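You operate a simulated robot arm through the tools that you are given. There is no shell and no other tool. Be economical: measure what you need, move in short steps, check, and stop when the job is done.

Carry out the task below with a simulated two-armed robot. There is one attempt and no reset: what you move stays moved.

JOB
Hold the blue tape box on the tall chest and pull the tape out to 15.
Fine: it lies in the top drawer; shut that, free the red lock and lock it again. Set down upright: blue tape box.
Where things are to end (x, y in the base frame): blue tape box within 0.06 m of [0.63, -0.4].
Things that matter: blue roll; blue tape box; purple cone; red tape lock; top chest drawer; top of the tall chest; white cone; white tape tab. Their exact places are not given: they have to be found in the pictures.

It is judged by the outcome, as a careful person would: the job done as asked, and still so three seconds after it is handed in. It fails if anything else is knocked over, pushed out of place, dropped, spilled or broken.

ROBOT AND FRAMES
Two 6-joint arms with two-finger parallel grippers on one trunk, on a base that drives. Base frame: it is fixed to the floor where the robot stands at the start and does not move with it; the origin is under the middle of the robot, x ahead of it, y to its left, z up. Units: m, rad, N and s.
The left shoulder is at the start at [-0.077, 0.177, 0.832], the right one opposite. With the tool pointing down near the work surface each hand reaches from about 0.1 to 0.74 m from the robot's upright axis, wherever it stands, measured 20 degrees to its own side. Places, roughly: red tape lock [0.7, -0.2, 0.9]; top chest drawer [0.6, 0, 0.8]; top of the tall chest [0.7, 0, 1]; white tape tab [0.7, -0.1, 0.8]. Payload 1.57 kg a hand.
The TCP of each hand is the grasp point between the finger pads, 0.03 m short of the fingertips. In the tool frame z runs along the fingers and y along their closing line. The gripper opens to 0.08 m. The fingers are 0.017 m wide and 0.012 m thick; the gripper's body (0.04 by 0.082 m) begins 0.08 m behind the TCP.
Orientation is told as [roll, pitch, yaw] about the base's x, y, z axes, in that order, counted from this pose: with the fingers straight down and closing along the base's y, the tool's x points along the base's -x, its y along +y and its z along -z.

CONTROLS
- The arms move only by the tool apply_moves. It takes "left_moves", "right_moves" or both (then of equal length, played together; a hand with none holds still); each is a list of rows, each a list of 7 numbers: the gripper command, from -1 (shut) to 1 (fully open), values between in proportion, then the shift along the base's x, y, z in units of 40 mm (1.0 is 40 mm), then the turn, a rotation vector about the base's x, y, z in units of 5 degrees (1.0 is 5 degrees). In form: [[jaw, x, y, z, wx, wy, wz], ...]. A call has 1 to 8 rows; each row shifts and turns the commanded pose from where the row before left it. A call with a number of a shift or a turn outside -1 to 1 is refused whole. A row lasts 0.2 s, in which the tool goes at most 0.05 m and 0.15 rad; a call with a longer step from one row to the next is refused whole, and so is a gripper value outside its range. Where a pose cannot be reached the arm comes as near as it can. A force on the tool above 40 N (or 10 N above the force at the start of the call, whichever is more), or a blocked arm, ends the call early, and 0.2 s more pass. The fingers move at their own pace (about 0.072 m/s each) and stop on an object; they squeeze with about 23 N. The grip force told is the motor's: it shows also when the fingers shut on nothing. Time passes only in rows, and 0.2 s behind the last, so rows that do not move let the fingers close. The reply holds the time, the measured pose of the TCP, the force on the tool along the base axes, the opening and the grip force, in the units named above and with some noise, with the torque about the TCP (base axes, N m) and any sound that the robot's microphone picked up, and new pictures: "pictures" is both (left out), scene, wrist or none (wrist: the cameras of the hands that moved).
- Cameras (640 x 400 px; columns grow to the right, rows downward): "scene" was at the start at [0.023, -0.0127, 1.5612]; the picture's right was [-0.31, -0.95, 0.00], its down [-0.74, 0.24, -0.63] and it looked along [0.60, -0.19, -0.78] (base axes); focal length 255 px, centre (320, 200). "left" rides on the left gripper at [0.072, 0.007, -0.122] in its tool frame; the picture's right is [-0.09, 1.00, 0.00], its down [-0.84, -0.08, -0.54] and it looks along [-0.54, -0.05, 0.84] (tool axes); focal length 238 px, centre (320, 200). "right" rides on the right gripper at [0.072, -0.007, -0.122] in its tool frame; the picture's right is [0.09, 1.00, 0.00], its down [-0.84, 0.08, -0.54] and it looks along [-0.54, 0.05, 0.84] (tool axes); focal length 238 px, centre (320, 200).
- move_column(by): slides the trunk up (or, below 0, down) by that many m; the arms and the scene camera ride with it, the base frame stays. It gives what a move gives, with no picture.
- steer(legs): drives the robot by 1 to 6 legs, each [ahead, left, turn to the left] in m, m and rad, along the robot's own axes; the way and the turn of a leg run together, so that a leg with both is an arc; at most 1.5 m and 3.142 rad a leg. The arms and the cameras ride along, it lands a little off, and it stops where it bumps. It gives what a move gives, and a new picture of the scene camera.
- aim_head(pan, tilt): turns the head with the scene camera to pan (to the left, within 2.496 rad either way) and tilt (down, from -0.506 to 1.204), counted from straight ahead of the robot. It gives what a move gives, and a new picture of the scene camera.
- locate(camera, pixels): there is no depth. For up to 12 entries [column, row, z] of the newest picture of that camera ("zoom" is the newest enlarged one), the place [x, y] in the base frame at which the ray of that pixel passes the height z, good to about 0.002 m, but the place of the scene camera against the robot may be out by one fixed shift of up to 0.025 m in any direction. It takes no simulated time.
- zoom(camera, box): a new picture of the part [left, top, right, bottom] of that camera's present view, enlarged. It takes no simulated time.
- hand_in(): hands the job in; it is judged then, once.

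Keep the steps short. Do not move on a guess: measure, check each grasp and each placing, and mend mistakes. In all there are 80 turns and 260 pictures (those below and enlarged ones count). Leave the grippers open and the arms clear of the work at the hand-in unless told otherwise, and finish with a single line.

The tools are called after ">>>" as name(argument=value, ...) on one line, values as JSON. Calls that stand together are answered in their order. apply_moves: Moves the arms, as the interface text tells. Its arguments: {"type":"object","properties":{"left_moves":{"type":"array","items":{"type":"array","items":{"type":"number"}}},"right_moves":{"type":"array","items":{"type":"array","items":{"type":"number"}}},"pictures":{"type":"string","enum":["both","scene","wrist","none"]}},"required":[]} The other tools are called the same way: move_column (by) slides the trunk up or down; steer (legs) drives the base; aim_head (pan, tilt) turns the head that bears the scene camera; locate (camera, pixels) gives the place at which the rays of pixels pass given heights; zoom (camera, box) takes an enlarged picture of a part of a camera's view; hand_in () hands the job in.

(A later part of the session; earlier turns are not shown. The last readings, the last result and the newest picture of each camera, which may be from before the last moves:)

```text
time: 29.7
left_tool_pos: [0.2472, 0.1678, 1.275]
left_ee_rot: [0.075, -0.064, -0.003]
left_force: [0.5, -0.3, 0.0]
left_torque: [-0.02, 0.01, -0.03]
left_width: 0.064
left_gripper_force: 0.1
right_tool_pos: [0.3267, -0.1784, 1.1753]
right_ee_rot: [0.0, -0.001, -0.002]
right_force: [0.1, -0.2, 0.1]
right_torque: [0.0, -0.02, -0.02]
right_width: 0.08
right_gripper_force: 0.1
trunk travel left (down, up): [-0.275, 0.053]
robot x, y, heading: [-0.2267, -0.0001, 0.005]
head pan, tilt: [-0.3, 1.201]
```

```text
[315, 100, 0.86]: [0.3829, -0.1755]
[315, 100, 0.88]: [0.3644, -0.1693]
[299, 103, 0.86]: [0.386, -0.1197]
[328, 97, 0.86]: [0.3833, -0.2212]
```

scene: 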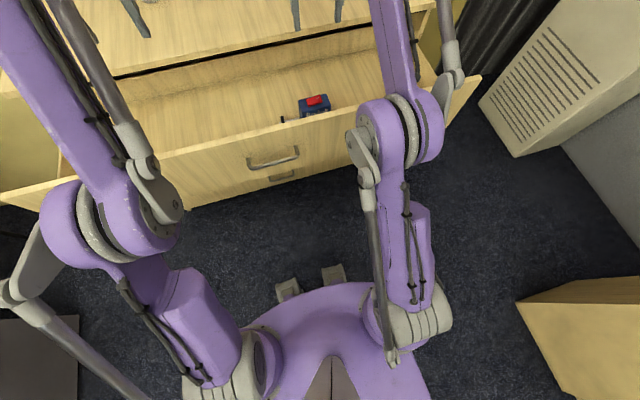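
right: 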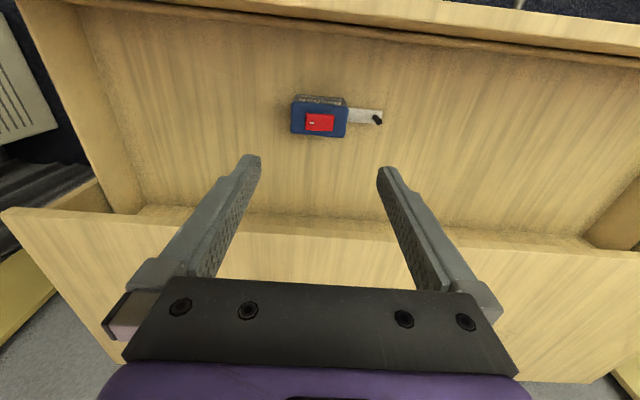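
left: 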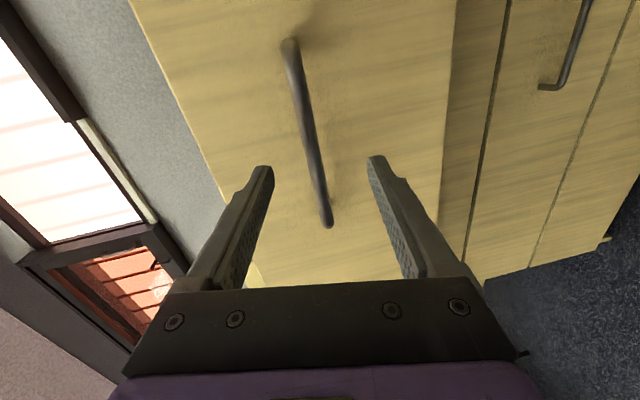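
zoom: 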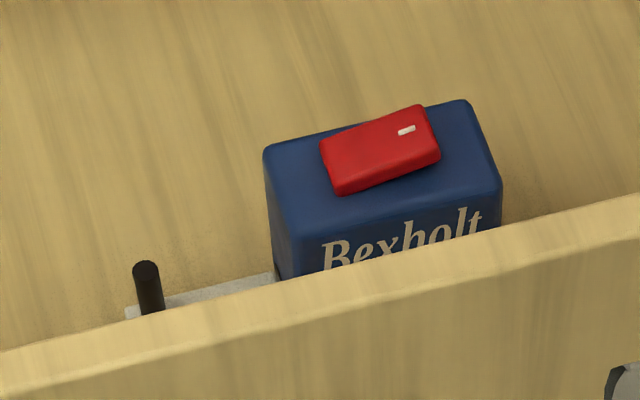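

The box top is ≈(0.367,-0.177), about 0.055 (x) × 0.10 (y), top z≈0.86; the tape with a black peg leaves at the bottom on the +y side. I turn the right hand by -90° in yaw to close along x.

>>> apply_moves(right_moves=[[1, 0.12, 0, -0.3, 0, 0, -1], [1, 0.12, 0, -0.3, 0, 0, -1], [1, 0.12, 0, -0.3, 0, 0, -1], [1, 0.12, 0, -0.3, 0, 0, -1], [1, 0.12, 0, -0.3, 0, 0, -1], [1, 0.12, 0, -0.3, 0, 0, -1], [1, 0.12, 0, 0, 0, 0, -1], [1, 0.12, 0, 0, 0, 0, -1]], pictures="none")

>>> apply_moves(right_moves=[[1, 0, 0, 0, 0, 0, -1], [1, 0, 0, 0, 0, 0, -1], [1, 0, 0, 0, 0, 0, -1], [1, 0, 0, 0, 0, 0, -1], [1, 0, 0, 0, 0, 0, -1], [1, 0, 0, 0, 0, 0, -1], [1, 0, 0, 0, 0, 0, -1], [1, 0, 0, 0, 0, 0, -1]], pictures="none")

>>> apply_moves(right_moves=[[1, 0, 0, 0, 0, 0, -1], [1, 0, 0, 0, 0, 0, -0.6]])

```text
time: 31.5
left_tool_pos: [0.246, 0.1681, 1.2761]
left_ee_rot: [0.075, -0.067, -0.005]
left_force: [-0.4, 0.6, 0.0]
left_torque: [0.01, 0.02, 0.0]
left_width: 0.064
left_gripper_force: 0.0
right_tool_pos: [0.364, -0.1782, 1.1017]
right_ee_rot: [0.0, -0.001, -0.702]
right_force: [-1.5, -0.3, -0.1]
right_torque: [0.03, -0.01, -0.03]
right_width: 0.0799
right_gripper_force: 0.0
trunk travel left (down, up): [-0.275, 0.053]
robot x, y, heading: [-0.2262, 0.0006, -0.0]
head pan, tilt: [-0.3, 1.201]
```

```text
time: 33.3
left_tool_pos: [0.2458, 0.1688, 1.2753]
left_ee_rot: [0.075, -0.065, -0.005]
left_force: [-0.5, -0.1, -0.8]
left_torque: [-0.01, 0.02, -0.02]
left_width: 0.0641
left_gripper_force: 0.2
right_tool_pos: [0.3635, -0.1774, 1.1014]
right_ee_rot: [0.0, 0.002, -1.398]
right_force: [0.4, 0.5, -0.7]
right_torque: [-0.05, 0.02, -0.02]
right_width: 0.0801
right_gripper_force: 0.0
trunk travel left (down, up): [-0.275, 0.053]
robot x, y, heading: [-0.2229, 0.0005, -0.003]
head pan, tilt: [-0.3, 1.201]
```

```text
time: 33.9
left_tool_pos: [0.2462, 0.1688, 1.2753]
left_ee_rot: [0.076, -0.067, -0.002]
left_force: [0.0, 0.5, 0.1]
left_torque: [0.0, 0.0, 0.01]
left_width: 0.0638
left_gripper_force: 0.1
right_tool_pos: [0.3636, -0.1775, 1.1023]
right_ee_rot: [0.001, 0.001, -1.537]
right_force: [0.6, 0.5, -0.2]
right_torque: [0.01, 0.03, 0.02]
right_width: 0.08
right_gripper_force: 0.1
trunk travel left (down, up): [-0.275, 0.053]
robot x, y, heading: [-0.2243, 0.0016, -0.002]
head pan, tilt: [-0.3, 1.201]
```

scene: 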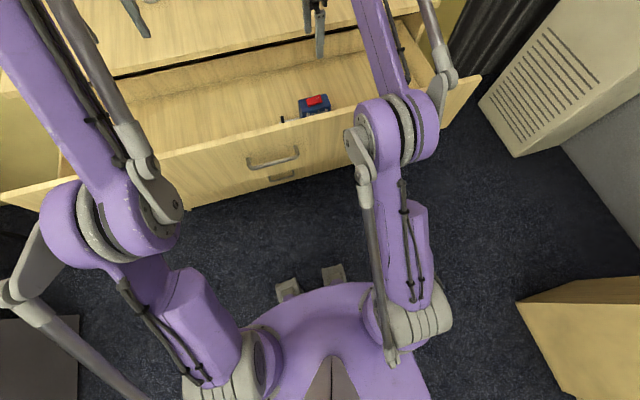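
right: 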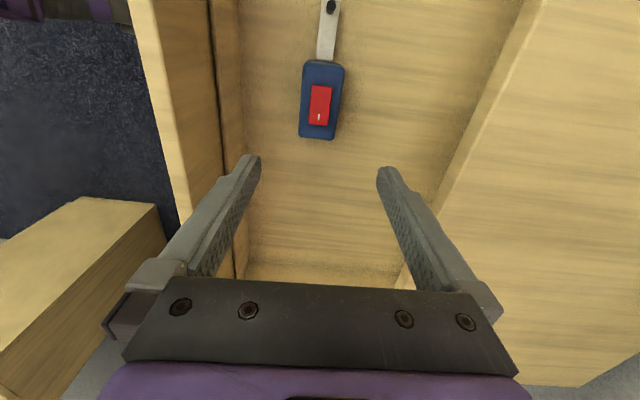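

>>> locate(camera="right", pixels=[[303, 62, 0.86], [345, 64, 0.86], [299, 136, 0.86], [334, 140, 0.86], [320, 105, 0.87], [330, 8, 0.83], [320, 62, 0.81], [334, 140, 0.8]])

>>> zoom(camera="right", box=[260, 0, 390, 150])

```text
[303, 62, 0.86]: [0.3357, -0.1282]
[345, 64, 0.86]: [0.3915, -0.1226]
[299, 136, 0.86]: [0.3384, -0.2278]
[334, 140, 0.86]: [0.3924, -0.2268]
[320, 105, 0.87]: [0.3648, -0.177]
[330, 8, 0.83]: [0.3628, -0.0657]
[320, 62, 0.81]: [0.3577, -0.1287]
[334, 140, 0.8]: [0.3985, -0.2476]
```

```text
2.67 times, centred on (325, 75) of right
```

zoom: 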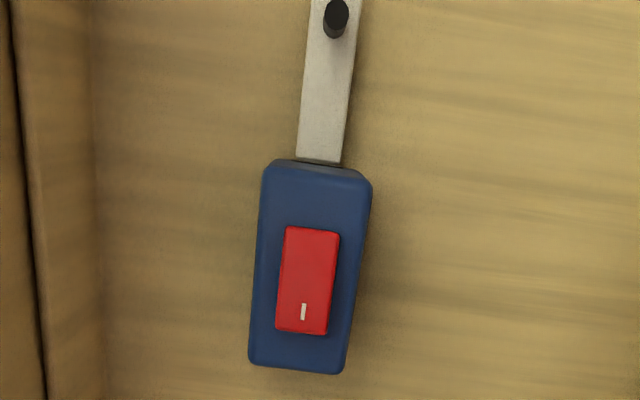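

Both views agree: box centre (0.3645,-0.176), top ≈0.86. I descend straight, in two stages.

>>> apply_moves(right_moves=[[1, 0.02, 0, -0.9, 0, 0, 0], [1, 0, 0, -0.9, 0, 0, 0], [1, 0, 0, -0.9, 0, 0, 0], [1, 0, 0, -0.9, 0, 0, 0], [1, 0, 0, -0.9, 0, 0, 0], [1, 0, 0, -0.6, 0, 0, 0]])

```text
time: 35.3
left_tool_pos: [0.2461, 0.168, 1.2755]
left_ee_rot: [0.075, -0.065, -0.002]
left_force: [0.4, -0.4, 1.0]
left_torque: [-0.01, -0.03, -0.01]
left_width: 0.0639
left_gripper_force: 0.1
right_tool_pos: [0.364, -0.1784, 0.8987]
right_ee_rot: [0.001, 0.001, -1.536]
right_force: [-0.4, -0.3, -0.1]
right_torque: [-0.01, 0.01, -0.01]
right_width: 0.08
right_gripper_force: 0.0
trunk travel left (down, up): [-0.275, 0.053]
robot x, y, heading: [-0.2259, 0.0038, 0.003]
head pan, tilt: [-0.3, 1.201]
```

scene: 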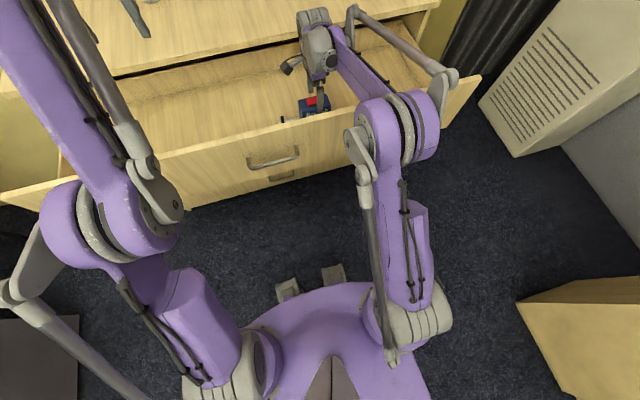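
right: 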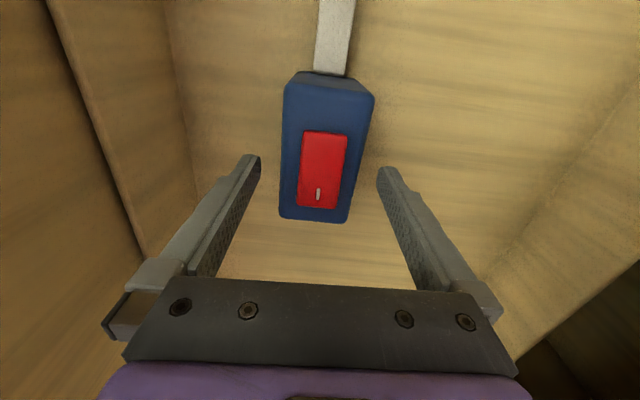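

Well centred between the fingers. Down 0.046 more, then close.

>>> apply_moves(right_moves=[[1, 0, 0, -0.6, 0, 0, 0.3], [1, 0, 0, -0.55, 0, 0, 0.3], [-0.2, 0, 0, 0, 0, 0, 0], [-1, 0, 0, 0, 0, 0, 0], [-1, 0, 0, 0, 0, 0, 0]])

```text
time: 36.5
left_tool_pos: [0.2463, 0.1686, 1.2745]
left_ee_rot: [0.075, -0.065, -0.003]
left_force: [-0.5, 0.4, 0.0]
left_torque: [-0.01, 0.02, -0.01]
left_width: 0.0638
left_gripper_force: 0.0
right_tool_pos: [0.3631, -0.1786, 0.8532]
right_ee_rot: [-0.002, 0.0, -1.483]
right_force: [-0.1, 0.4, 0.4]
right_torque: [-0.04, -0.06, -0.03]
right_width: 0.0577
right_gripper_force: 23.3
trunk travel left (down, up): [-0.275, 0.053]
robot x, y, heading: [-0.226, -0.0017, 0.0]
head pan, tilt: [-0.3, 1.201]
```

scene: 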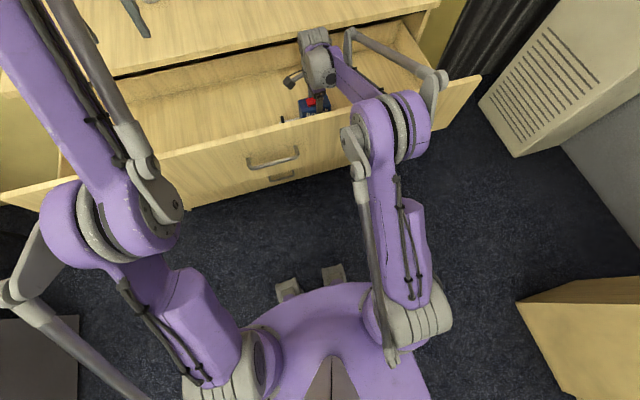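
right: 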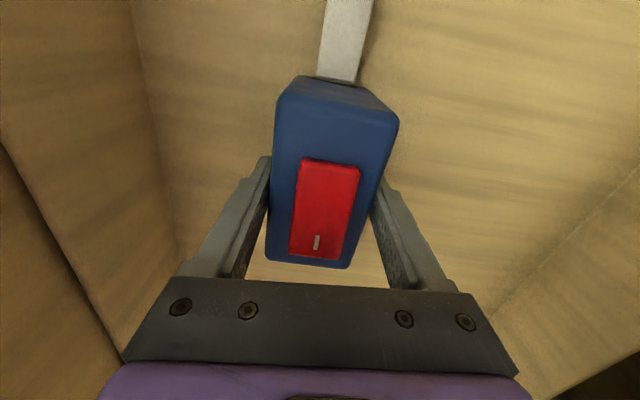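

Gripped at 0.058 m. Lift straight up.

>>> apply_moves(right_moves=[[-1, 0, 0, 0.3, 0, 0, 0], [-1, 0, 0, 0.6, 0, 0, 0], [-1, 0, 0, 0.8, 0, 0, 0], [-1, 0, 0, 0.9, 0, 0, 0], [-1, 0, 0, 0.9, 0, 0, 0], [-1, 0, 0, 0.9, 0, 0, 0], [-1, 0, 0, 0.9, 0, 0, 0], [-1, 0, 0, 0.7, 0, 0, 0]])

```text
time: 38.3
left_tool_pos: [0.2467, 0.1683, 1.2746]
left_ee_rot: [0.075, -0.065, -0.003]
left_force: [0.3, -0.6, -0.8]
left_torque: [-0.01, -0.05, 0.02]
left_width: 0.0641
left_gripper_force: 0.2
right_tool_pos: [0.3631, -0.1771, 1.0922]
right_ee_rot: [0.001, 0.0, -1.484]
right_force: [-0.1, -0.1, -3.5]
right_torque: [0.0, 0.0, 0.02]
right_width: 0.0574
right_gripper_force: 22.5
trunk travel left (down, up): [-0.275, 0.053]
robot x, y, heading: [-0.2231, 0.0029, 0.003]
head pan, tilt: [-0.3, 1.201]
```

scene: 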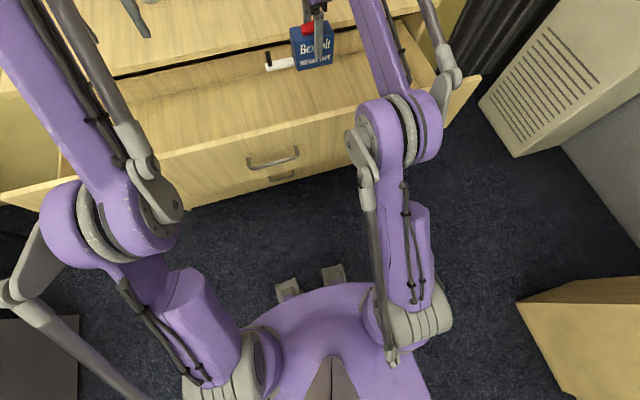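
right: 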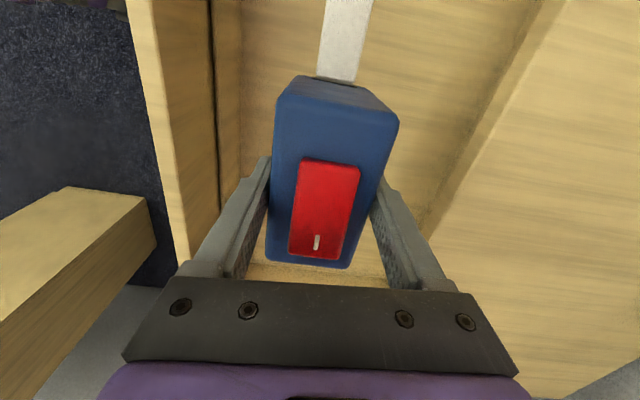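

Lifted. I measure the box's height in the scene picture.

>>> zoom(camera="scene", box=[250, 0, 370, 75])

>>> locate(camera="scene", pixels=[[297, 71, 1.0], [297, 71, 1.02], [297, 71, 1.04], [332, 63, 1.02], [292, 41, 1.1], [295, 41, 1.08]])

```text
5.33 times, centred on (310, 38) of scene
```

zoom: 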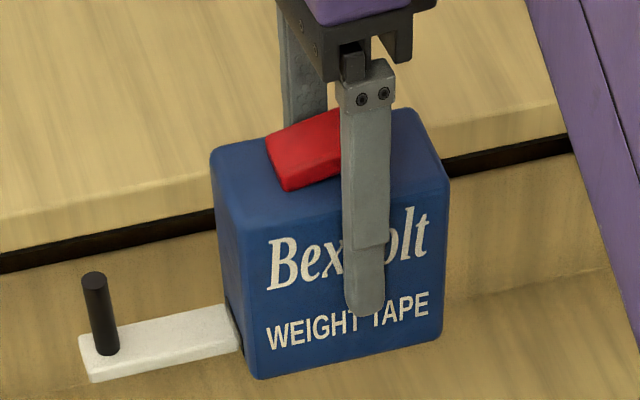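

```text
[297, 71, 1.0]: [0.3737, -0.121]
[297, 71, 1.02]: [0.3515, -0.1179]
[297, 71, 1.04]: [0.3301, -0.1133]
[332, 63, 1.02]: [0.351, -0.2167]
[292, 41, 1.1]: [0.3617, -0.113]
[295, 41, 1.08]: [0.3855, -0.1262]
```

Box: bottom is 0.072 below the TCP, height ≈0.08. The chest spot is out of reach with the drawer open, so I shut the drawer first: raise the box a bit and bring the closed left hand in front of the drawer panel.

>>> apply_moves(left_moves=[[-1, -0.6, -0.2, 0, -0.3, 0.3, 0], [-1, -0.7, -0.2, 0, -0.3, 0.3, 0], [-1, -0.7, -0.2, 0, -0.2, 0.2, 0], [-1, -0.7, -0.2, 0, 0, 0, 0], [-1, 0, -0.1, -0.8, 0, 0, 0], [-1, 0, 0, -0.8, 0, 0, 0], [-1, 0, 0, -0.8, 0, 0, 0], [-1, 0, 0, -0.8, 0, 0, 0]], right_moves=[[-1, 0, 0, 0.3, 0, 0, 0], [-1, 0, 0, 0.3, 0, 0, 0], [-1, 0, 0, 0.3, 0, 0, 0], [-1, 0, 0, 0.3, 0, 0, 0], [-1, 0, 0, 0.3, 0, 0, 0], [-1, 0, 0, 0.3, 0, 0, 0], [-1, 0, 0, 0.3, 0, 0, 0], [-1, 0, 0, 0.0, 0, 0, 0]], pictures="both")

```text
time: 40.1
left_tool_pos: [0.1382, 0.1336, 1.1472]
left_ee_rot: [0.006, 0.003, -0.001]
left_force: [0.3, -0.5, 0.1]
left_torque: [0.02, -0.01, 0.01]
left_width: 0.0002
left_gripper_force: 21.7
right_tool_pos: [0.3407, -0.179, 1.1583]
right_ee_rot: [0.0, 0.0, -1.483]
right_force: [0.5, 0.4, -3.2]
right_torque: [-0.04, 0.0, -0.02]
right_width: 0.0575
right_gripper_force: 22.8
right hand out of reach, approached as far as the arm can: row 4, 5, 6, 7
trunk travel left (down, up): [-0.275, 0.053]
robot x, y, heading: [-0.2265, 0.002, 0.001]
head pan, tilt: [-0.3, 1.201]
```

scene: 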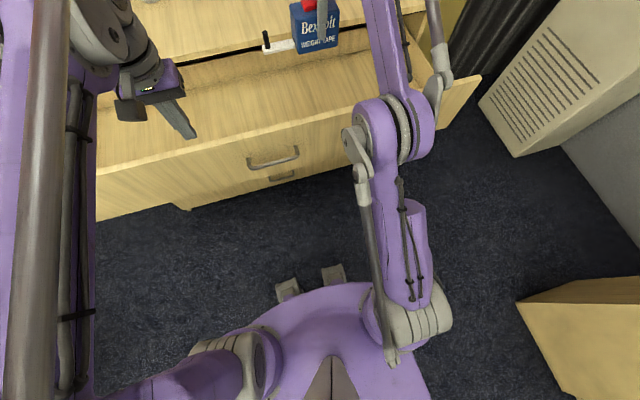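
right: 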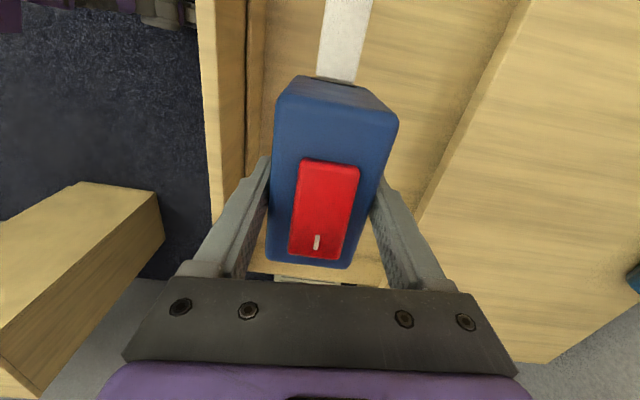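
left: 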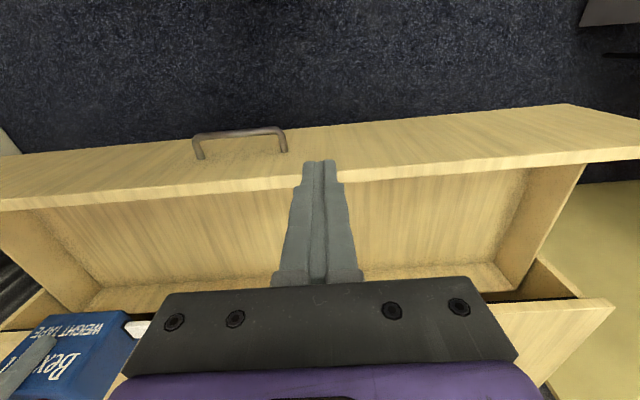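

>>> locate(camera="left", pixels=[[280, 182, 0.94], [360, 175, 0.94], [240, 130, 0.896], [280, 182, 0.95]])

```text
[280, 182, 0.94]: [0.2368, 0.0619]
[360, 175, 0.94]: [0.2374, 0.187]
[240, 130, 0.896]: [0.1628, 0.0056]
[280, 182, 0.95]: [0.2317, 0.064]
```

Panel outer face ≈0.21–0.235. I lower the left hand in front of it (x 0.138) and push forward gently.

>>> apply_moves(left_moves=[[-1, 0, 0, -0.9, 0, 0, 0], [-1, 0, 0, -0.9, 0, 0, 0], [-1, 0, 0, -0.9, 0, 0, 0], [-1, 0, 0, -0.9, 0, 0, 0], [-1, 0, 0, -0.9, 0, 0, 0], [-1, 0, 0, -0.9, 0, 0, 0], [-1, 0, 0, -0.6, 0, 0, 0]], pictures="none")

>>> apply_moves(left_moves=[[-1, 0.6, 0, 0, 0, 0, 0], [-1, 0.6, 0, 0, 0, 0, 0], [-1, 0.5, 0, 0, 0, 0, 0], [-1, 0.5, 0, 0, 0, 0, 0], [-1, 0.5, 0, 0, 0, 0, 0], [-1, 0.5, 0, 0, 0, 0, 0]], pictures="scene")

```text
time: 41.7
left_tool_pos: [0.1382, 0.1321, 0.9058]
left_ee_rot: [0.004, 0.004, -0.003]
left_force: [0.8, 0.0, 0.1]
left_torque: [-0.02, 0.01, 0.01]
left_width: 0.0001
left_gripper_force: 21.1
right_tool_pos: [0.3412, -0.1782, 1.1586]
right_ee_rot: [0.001, -0.001, -1.483]
right_force: [-0.1, -0.3, -3.1]
right_torque: [-0.08, -0.01, 0.01]
right_width: 0.0571
right_gripper_force: 22.6
trunk travel left (down, up): [-0.275, 0.053]
robot x, y, heading: [-0.2236, -0.0004, -0.002]
head pan, tilt: [-0.3, 1.201]
```

```text
time: 43.1
left_tool_pos: [0.2672, 0.1323, 0.9063]
left_ee_rot: [0.005, 0.004, -0.002]
left_force: [0.3, 0.1, 0.3]
left_torque: [0.01, 0.01, -0.02]
left_width: 0.0
left_gripper_force: 21.2
right_tool_pos: [0.3417, -0.178, 1.1579]
right_ee_rot: [0.0, 0.0, -1.484]
right_force: [0.6, 0.1, -2.9]
right_torque: [-0.02, -0.01, -0.01]
right_width: 0.0573
right_gripper_force: 23.7
trunk travel left (down, up): [-0.275, 0.053]
robot x, y, heading: [-0.2266, 0.0031, 0.002]
head pan, tilt: [-0.3, 1.201]
```

scene: 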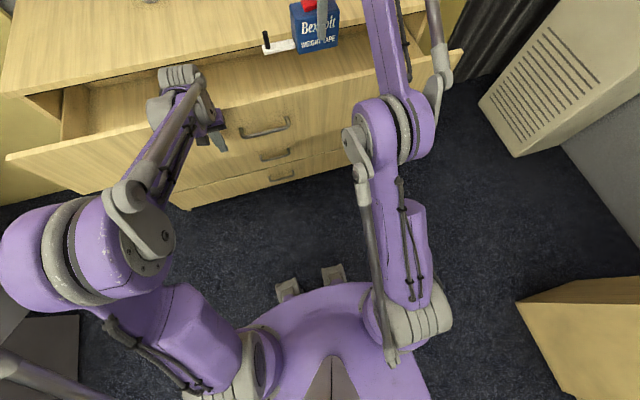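

The drawer slides in easily. I tilt the fingers ~30° forward so the tips lead, and keep pushing.

>>> apply_moves(left_moves=[[-1, 0.3, 0, 0, 0, -1, 0], [-1, 0.3, 0, 0, 0, -1, 0], [-1, 0.3, 0, 0, 0, -1, 0], [-1, 0.3, 0, 0, 0, -1, 0], [-1, 0.3, 0, 0, 0, -1, 0], [-1, 0.3, 0, 0, 0, -1, 0], [-1, 0.5, 0, 0, 0, 0, 0], [-1, 0.5, 0, 0, 0, 0, 0]], pictures="scene")

```text
time: 44.9
left_tool_pos: [0.3782, 0.1319, 0.9062]
left_ee_rot: [0.006, -0.52, -0.003]
left_force: [0.1, 0.5, 0.3]
left_torque: [0.0, -0.01, 0.01]
left_width: 0.0
left_gripper_force: 21.4
right_tool_pos: [0.3425, -0.178, 1.1595]
right_ee_rot: [0.001, 0.0, -1.482]
right_force: [-0.2, 0.2, -3.2]
right_torque: [-0.06, 0.01, -0.04]
right_width: 0.0571
right_gripper_force: 22.7
trunk travel left (down, up): [-0.275, 0.053]
robot x, y, heading: [-0.2258, -0.0027, -0.001]
head pan, tilt: [-0.3, 1.201]
```

scene: 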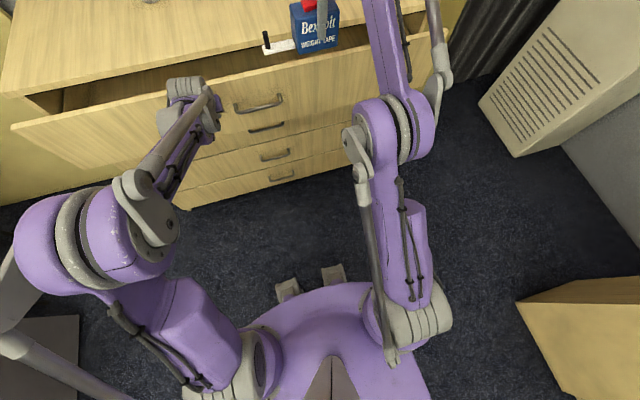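

>>> apply_moves(left_moves=[[-1, 0.5, 0, 0, 0, 0, 0], [-1, 0.5, 0, 0, 0, 0, 0], [-1, 0.5, 0, 0, 0, 0, 0], [-1, 0.4, 0, 0, 0, 0, 0], [-1, 0.3, 0, 0, 0, 0, 0], [-1, 0.3, 0, 0, 0, 0, 0], [-1, 0.3, 0, 0, 0, 0, 0]], pictures="scene")

```text
time: 46.5
left_tool_pos: [0.4821, 0.1326, 0.9056]
left_ee_rot: [0.006, -0.503, -0.001]
left_force: [-19.3, 0.3, 7.2]
left_torque: [-0.04, 0.3, 0.03]
left_width: 0.0
left_gripper_force: 21.6
right_tool_pos: [0.3403, -0.177, 1.1585]
right_ee_rot: [-0.001, -0.001, -1.483]
right_force: [-0.5, 0.3, -3.5]
right_torque: [-0.03, 0.05, -0.03]
right_width: 0.0572
right_gripper_force: 23.2
trunk travel left (down, up): [-0.275, 0.053]
robot x, y, heading: [-0.2228, -0.0039, -0.002]
head pan, tilt: [-0.3, 1.201]
stopped in row 7 (left hand): the force on the tool passed its limit at 41 N (the readings are from after the stop); the commanded pose is now the measured one
```

scene: 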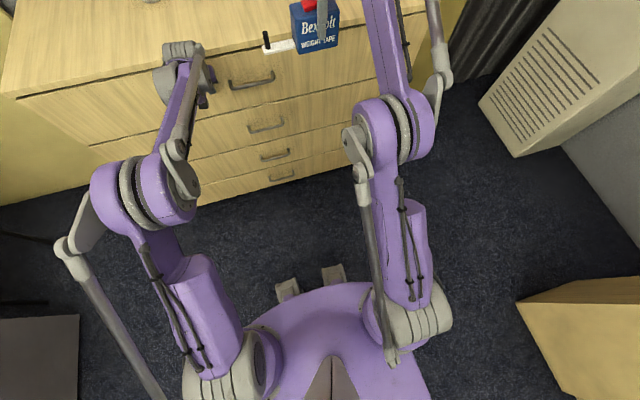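

The drawer hit its stop with 41 N: shut. I retract the left hand and check the floor clearance of the feet.

>>> apply_moves(left_moves=[[-1, -0.6, 0, 0, 0, 0, 0], [-1, -0.8, 0, 0, 0, 0, 0], [-1, -0.8, 0, 0.3, 0, 0.9, 0], [-1, -0.3, 0.1, 0.9, 0, 0.9, 0], [-1, 0, 0.1, 0.9, 0, 0.9, 0], [-1, 0, 0.1, 0.9, 0, 0.9, 0], [-1, 0, 0.1, 0.9, 0, 0.9, 0], [-1, 0, 0.1, 0.9, 0, 0.9, 0]], pictures="none")

>>> apply_moves(left_moves=[[0, 0, 0, 0.9, 0, 0.3, 0], [0, 0, 0, 0.9, 0, 0, 0], [0, 0, 0, 0.6, 0, 0, 0]], pictures="scene")

>>> locate(camera="scene", pixels=[[290, 280, 0.05], [333, 265, 0.05], [298, 185, 0.0], [190, 205, 0.0]])

>>> zoom(camera="scene", box=[0, 0, 440, 210])

```text
time: 48.3
left_tool_pos: [0.3858, 0.1507, 1.0982]
left_ee_rot: [0.006, -0.033, -0.001]
left_force: [0.1, 0.6, 0.9]
left_torque: [-0.02, 0.02, 0.02]
left_width: 0.0002
left_gripper_force: 21.2
right_tool_pos: [0.3416, -0.1777, 1.1583]
right_ee_rot: [-0.001, -0.001, -1.484]
right_force: [-0.2, -0.9, -3.4]
right_torque: [-0.02, -0.02, -0.02]
right_width: 0.0572
right_gripper_force: 23.0
trunk travel left (down, up): [-0.275, 0.053]
robot x, y, heading: [-0.2245, 0.0004, -0.005]
head pan, tilt: [-0.3, 1.201]
```

```text
time: 49.1
left_tool_pos: [0.3596, 0.1528, 1.1396]
left_ee_rot: [0.007, -0.009, -0.001]
left_force: [0.2, -0.1, 0.3]
left_torque: [0.0, 0.03, -0.01]
left_width: 0.0399
left_gripper_force: 0.2
left hand out of reach, approached as far as the arm can: row 1, 2, 3
right_tool_pos: [0.3413, -0.1776, 1.158]
right_ee_rot: [0.0, 0.001, -1.485]
right_force: [0.3, 0.1, -4.1]
right_torque: [-0.04, 0.0, 0.04]
right_width: 0.0572
right_gripper_force: 23.5
trunk travel left (down, up): [-0.275, 0.053]
robot x, y, heading: [-0.2272, -0.0003, -0.003]
head pan, tilt: [-0.3, 1.201]
```

scene: 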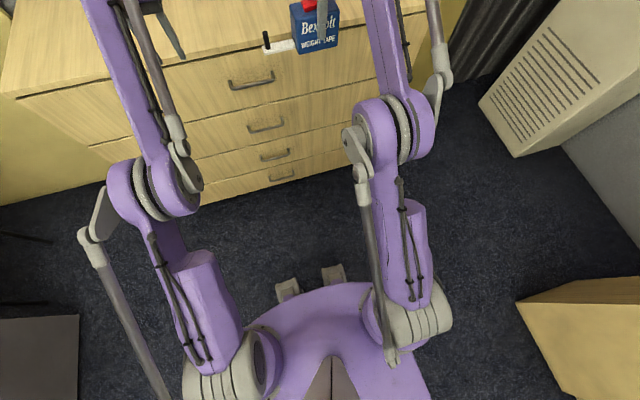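

```text
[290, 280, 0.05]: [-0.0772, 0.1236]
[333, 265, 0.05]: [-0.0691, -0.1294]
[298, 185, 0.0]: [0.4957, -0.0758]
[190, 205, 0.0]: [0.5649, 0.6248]
```

```text
1.45 times, centred on (220, 105) of scene
```

zoom: 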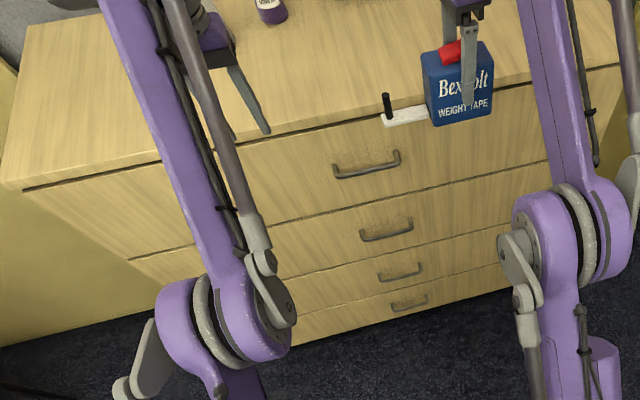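

The drawer is flush. Now drive 0.275 ahead and 0.12 to the right so the right hand with the box is over the chest near the target.

>>> steer(legs=[[0.275, -0.12, 0]])

>>> aim_head(pan=-0.4, tilt=0.9)

```text
time: 51.2
left_tool_pos: [0.6304, 0.0346, 1.1394]
left_ee_rot: [0.005, -0.008, -0.002]
left_force: [0.8, -0.4, 0.1]
left_torque: [-0.05, 0.04, -0.03]
left_width: 0.0401
left_gripper_force: 0.0
right_tool_pos: [0.6118, -0.297, 1.159]
right_ee_rot: [0.001, -0.001, -1.483]
right_force: [-0.3, 0.0, -3.5]
right_torque: [-0.01, 0.02, 0.02]
right_width: 0.0569
right_gripper_force: 23.2
trunk travel left (down, up): [-0.275, 0.053]
robot x, y, heading: [0.0466, -0.1144, -0.0]
head pan, tilt: [-0.3, 1.201]
```

scene: 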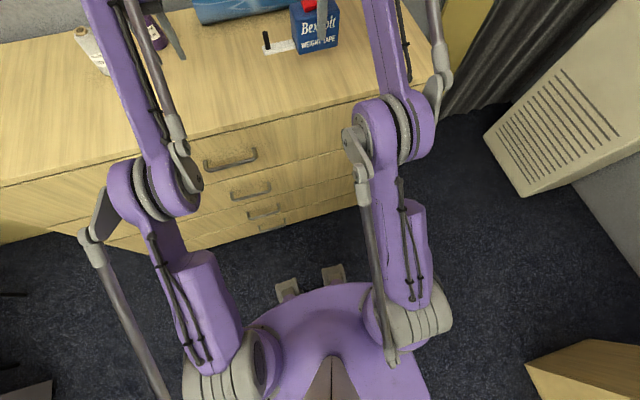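

```text
time: 52.0
left_tool_pos: [0.6314, 0.035, 1.1393]
left_ee_rot: [0.006, -0.008, -0.002]
left_force: [-0.9, 0.2, 0.4]
left_torque: [-0.05, 0.0, 0.01]
left_width: 0.04
left_gripper_force: 0.0
right_tool_pos: [0.6117, -0.2971, 1.1582]
right_ee_rot: [0.001, 0.0, -1.484]
right_force: [0.3, -0.1, -2.9]
right_torque: [-0.01, 0.02, 0.01]
right_width: 0.0571
right_gripper_force: 23.2
trunk travel left (down, up): [-0.275, 0.053]
robot x, y, heading: [0.0447, -0.1191, 0.002]
head pan, tilt: [-0.4, 0.901]
```

scene: 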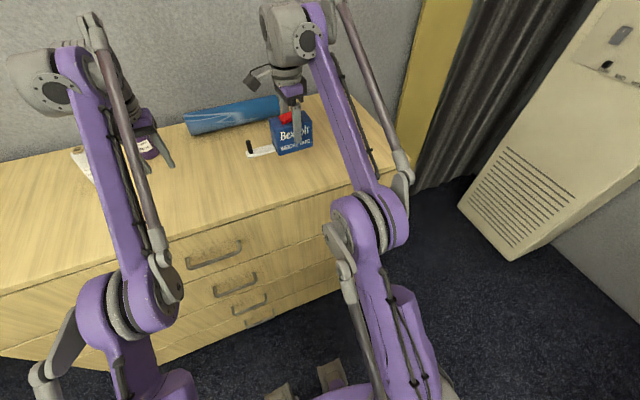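

Move to above (0.62,-0.40), align yaw, then descend toward the top (expected contact at TCP z≈1.07).

>>> apply_moves(right_moves=[[-1, 0.1, -0.7, 0, 0, 0, -0.5], [-1, 0.1, -0.7, 0, 0, 0, -0.5], [-1, 0.0, -0.7, 0, 0, 0, 0], [-1, 0.0, -0.5, -0.3, 0, 0, 0], [-1, 0, 0, -0.6, 0, 0, 0], [-1, 0, 0, -0.5, 0, 0, 0], [-1, 0, 0, -0.3, 0, 0, 0]])

```text
time: 53.6
left_tool_pos: [0.6309, 0.0337, 1.1411]
left_ee_rot: [0.006, -0.008, -0.002]
left_force: [0.7, -0.1, 0.2]
left_torque: [0.02, 0.01, -0.02]
left_width: 0.04
left_gripper_force: 0.1
right_tool_pos: [0.611, -0.4006, 1.0857]
right_ee_rot: [0.002, -0.003, -1.574]
right_force: [6.4, -2.2, 17.1]
right_torque: [0.2, 0.11, -0.18]
right_width: 0.0564
right_gripper_force: 23.0
right hand out of reach, approached as far as the arm can: row 2
trunk travel left (down, up): [-0.275, 0.053]
robot x, y, heading: [0.0496, -0.1174, 0.002]
head pan, tilt: [-0.4, 0.901]
```

scene: 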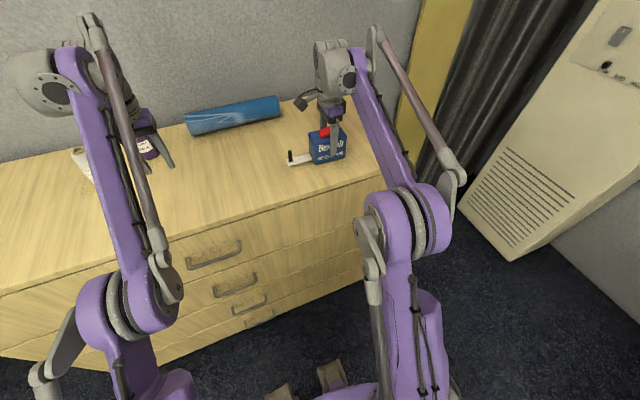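
right: 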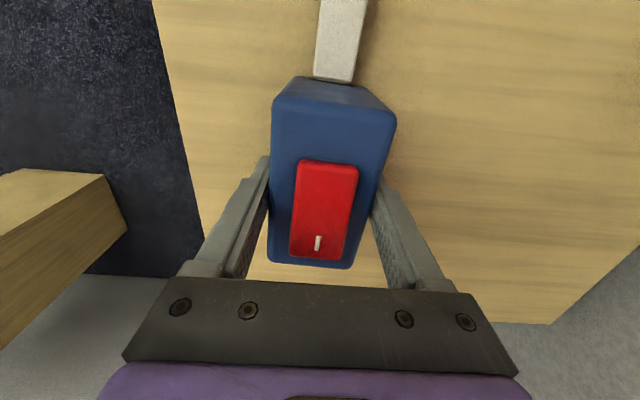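

Contact at TCP z 1.086, so the top is at ≈1.013. I open the fingers and lift off.

>>> apply_moves(right_moves=[[-1, 0, 0, 0.03, 0, 0, 0], [0.0, 0, 0, 0, 0, 0, 0], [0.6, 0, 0, 0, 0, 0, 0], [0.8, 0, 0, 0.2, 0, 0, 0], [0.8, 0, 0, 0.8, 0, 0, 0], [0.8, 0, -0.3, 0.8, 0, 0, 0], [0.8, 0, -0.6, 0.5, 0, 0, 0], [0.8, 0, -0.6, 0.3, 0, 0, 0]])

>>> zoom(camera="scene", box=[270, 105, 366, 165])

>>> zoom(camera="right", box=[220, 0, 420, 160])

```text
time: 55.4
left_tool_pos: [0.6307, 0.035, 1.1399]
left_ee_rot: [0.004, -0.008, -0.002]
left_force: [-0.8, -0.2, 0.3]
left_torque: [-0.02, -0.03, 0.01]
left_width: 0.04
left_gripper_force: 0.0
right_tool_pos: [0.597, -0.4314, 1.164]
right_ee_rot: [-0.001, 0.001, -1.572]
right_force: [0.1, 0.3, 0.4]
right_torque: [0.01, 0.0, 0.0]
right_width: 0.072
right_gripper_force: 0.1
right hand out of reach, approached as far as the arm can: row 6, 7, 8
trunk travel left (down, up): [-0.275, 0.053]
robot x, y, heading: [0.044, -0.1172, 0.0]
head pan, tilt: [-0.4, 0.901]
```

scene: 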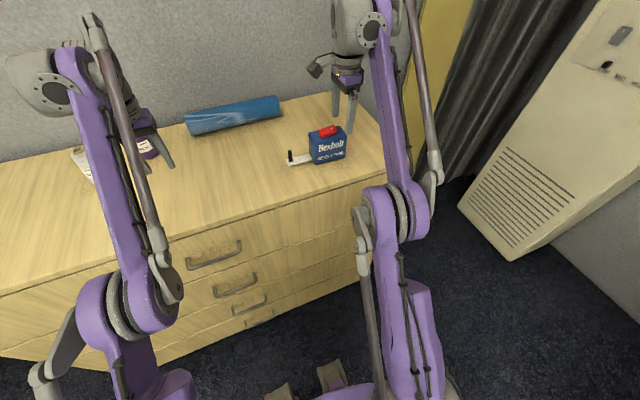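
right: 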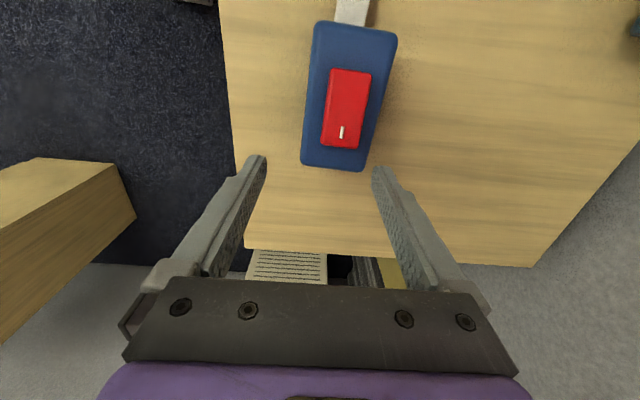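

```text
6.67 times, centred on (318, 135) of scene
```

zoom: 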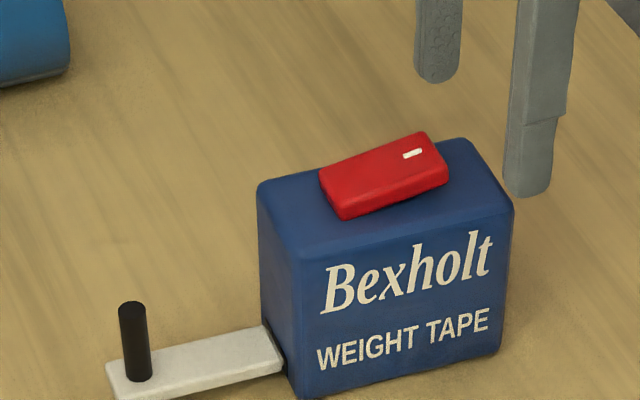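

```text
2.50 times, centred on (320, 80) of right
```

zoom: 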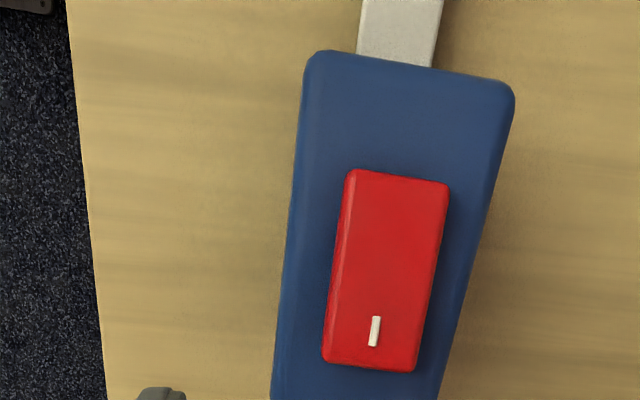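

The red lock is a rocker: its +y end is down, its marked -y end stands up. I'll hold the box with the right hand coming from the -y side, tilted, leaving the top free for the left hand. First raise the trunk 0.05 for reach, then tilt the right hand away from the box.

>>> move_column(by=0.05)

>>> apply_moves(right_moves=[[1, 0.2, -0.5, -0.2, 1, 0, 0], [1, 0.1, -0.5, -0.2, 1, 0, 0], [1, 0.1, -0.5, -0.2, 1, 0, 0], [1, 0, -0.5, -0.2, 1, 0, 0], [1, 0, -0.5, -0.2, 1, 0, 0], [1, 0, -0.3, -0.2, 1, 0, 0], [1, 0, 0, 0, 1, 0, 0], [1, 0, 0, 0, 1, 0, 0]])

```text
time: 56.3
left_tool_pos: [0.6303, 0.0344, 1.1885]
left_ee_rot: [0.005, -0.009, -0.002]
left_force: [-0.4, 1.3, 0.4]
left_torque: [-0.01, 0.02, 0.02]
left_width: 0.0399
left_gripper_force: 0.1
right_tool_pos: [0.5968, -0.4315, 1.2121]
right_ee_rot: [0.001, 0.0, -1.57]
right_force: [-0.1, 0.0, -0.3]
right_torque: [-0.05, -0.02, -0.01]
right_width: 0.072
right_gripper_force: 0.1
trunk travel left (down, up): [-0.325, 0.003]
robot x, y, heading: [0.0448, -0.1165, -0.003]
head pan, tilt: [-0.4, 0.901]
```

```text
time: 58.1
left_tool_pos: [0.6295, 0.0346, 1.1914]
left_ee_rot: [0.005, -0.01, -0.003]
left_force: [-0.4, 0.0, -0.1]
left_torque: [0.01, 0.03, 0.02]
left_width: 0.0402
left_gripper_force: 0.0
right_tool_pos: [0.5962, -0.533, 1.1548]
right_ee_rot: [0.001, 0.702, -1.571]
right_force: [-0.2, 0.2, 0.3]
right_torque: [-0.03, -0.01, -0.01]
right_width: 0.0799
right_gripper_force: 0.1
right hand out of reach, approached as far as the arm can: row 5, 6, 8
trunk travel left (down, up): [-0.325, 0.003]
robot x, y, heading: [0.0458, -0.1156, -0.005]
head pan, tilt: [-0.4, 0.901]
```

scene: 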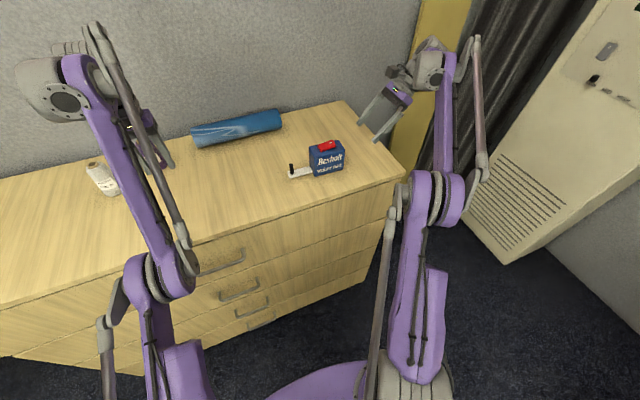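
right: 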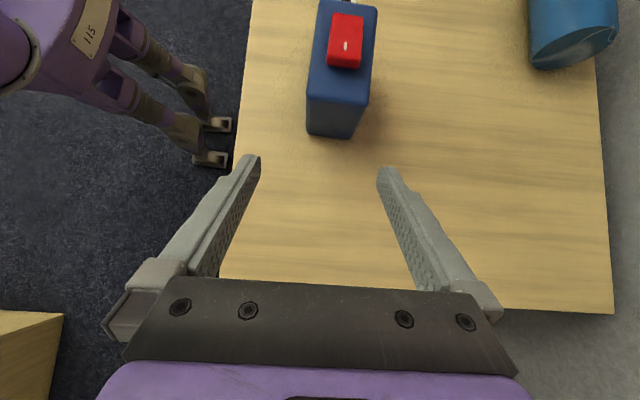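

The tilt reached 40°. I measure the box's near face at table height and lower.

>>> locate(camera="right", pixels=[[308, 133, 1.013], [354, 138, 1.013], [310, 96, 1.093], [366, 107, 1.093], [346, 42, 1.105]])

>>> apply_moves(right_moves=[[1, 0.1, 0, -0.5, 0.5, 0, 0], [1, 0.1, 0, -0.5, 0.6, 0, 0], [1, 0.1, 0, -0.5, 0.6, 0, 0], [1, 0.1, 0, -0.5, 0.6, 0, 0]])

```text
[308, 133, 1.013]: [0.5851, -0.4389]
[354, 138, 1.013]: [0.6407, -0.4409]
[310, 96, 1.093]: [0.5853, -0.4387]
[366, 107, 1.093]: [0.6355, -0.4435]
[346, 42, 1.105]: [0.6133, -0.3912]
```

```text
time: 59.1
left_tool_pos: [0.6316, 0.0343, 1.1904]
left_ee_rot: [0.006, -0.008, 0.0]
left_force: [0.4, -0.1, 0.6]
left_torque: [0.03, 0.03, -0.02]
left_width: 0.0399
left_gripper_force: 0.0
right_tool_pos: [0.6132, -0.5323, 1.0736]
right_ee_rot: [-0.003, 0.899, -1.573]
right_force: [-0.1, 0.5, 0.5]
right_torque: [-0.01, 0.03, 0.0]
right_width: 0.0798
right_gripper_force: 0.0
trunk travel left (down, up): [-0.325, 0.003]
robot x, y, heading: [0.0459, -0.1182, -0.006]
head pan, tilt: [-0.4, 0.901]
```

scene: 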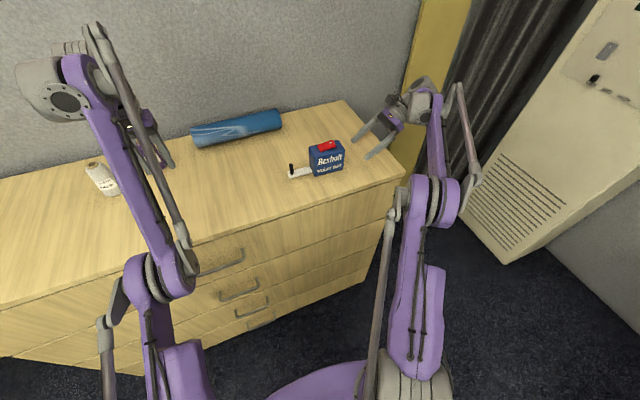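
right: 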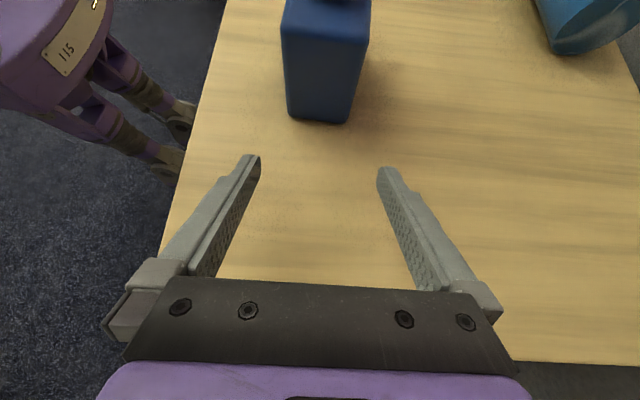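

Box near face at y≈-0.44, x centre 0.612; hand aligned. I slide in along +y with fingers straddling the box.

>>> apply_moves(right_moves=[[1, 0, 0.6, -0.2, 0.4, 0, 0], [1, 0, 0.6, -0.2, 0.4, 0, 0], [1, 0, 0.6, -0.1, 0, 0, 0], [1, 0, 0.6, -0.1, 0, 0, 0], [1, 0, 0.4, 0, 0, 0, 0]])

```text
time: 60.3
left_tool_pos: [0.6296, 0.0343, 1.1905]
left_ee_rot: [0.005, -0.008, 0.0]
left_force: [-0.1, -0.5, 0.3]
left_torque: [-0.01, 0.01, 0.0]
left_width: 0.04
left_gripper_force: 0.0
right_tool_pos: [0.6127, -0.4196, 1.0498]
right_ee_rot: [-0.001, 0.969, -1.571]
right_force: [0.4, 0.5, 0.5]
right_torque: [-0.02, 0.0, -0.01]
right_width: 0.08
right_gripper_force: 0.1
trunk travel left (down, up): [-0.325, 0.003]
robot x, y, heading: [0.0472, -0.1174, 0.001]
head pan, tilt: [-0.4, 0.901]
```

scene: 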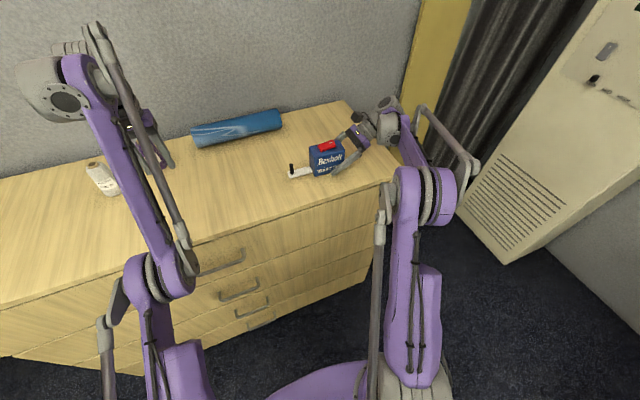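
right: 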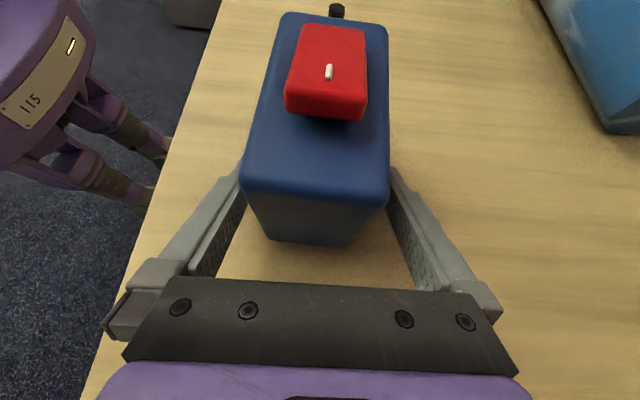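

Perfect straddle; the raised end of the rocker faces the hand (-y). Close the grip.

>>> apply_moves(right_moves=[[0, 0, 0, 0, 0, 0, 0], [-1, 0, 0, 0, 0, 0, 0], [-1, 0, 0, 0, 0, 0, 0]])

>>> locate(camera="right", pixels=[[328, 95, 1.108], [330, 30, 1.1], [337, 8, 1.05], [328, 72, 1.107]])

```text
time: 61.1
left_tool_pos: [0.6304, 0.035, 1.1895]
left_ee_rot: [0.003, -0.009, -0.002]
left_force: [0.3, 0.1, -0.7]
left_torque: [0.01, -0.05, -0.02]
left_width: 0.04
left_gripper_force: 0.0
right_tool_pos: [0.6144, -0.4205, 1.0497]
right_ee_rot: [-0.002, 0.969, -1.57]
right_force: [0.5, 0.2, 1.1]
right_torque: [0.21, -0.08, -0.02]
right_width: 0.0559
right_gripper_force: 22.5
trunk travel left (down, up): [-0.325, 0.003]
robot x, y, heading: [0.0454, -0.1209, -0.001]
head pan, tilt: [-0.4, 0.901]
```

scene: 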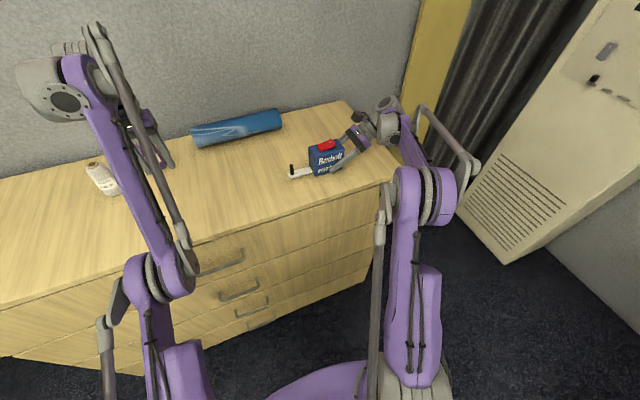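
right: 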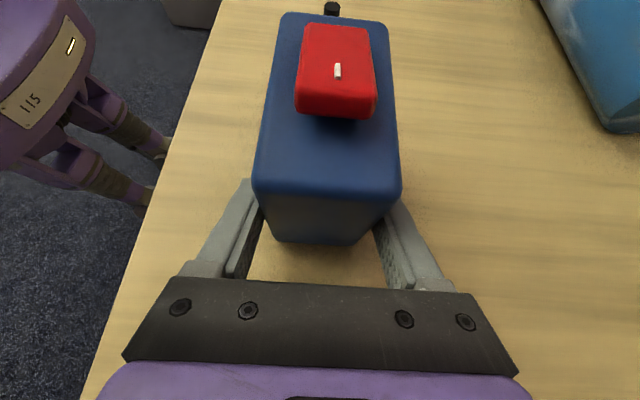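

```text
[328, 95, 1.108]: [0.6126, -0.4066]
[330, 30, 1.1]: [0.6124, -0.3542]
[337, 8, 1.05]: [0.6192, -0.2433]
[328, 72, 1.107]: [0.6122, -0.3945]
```

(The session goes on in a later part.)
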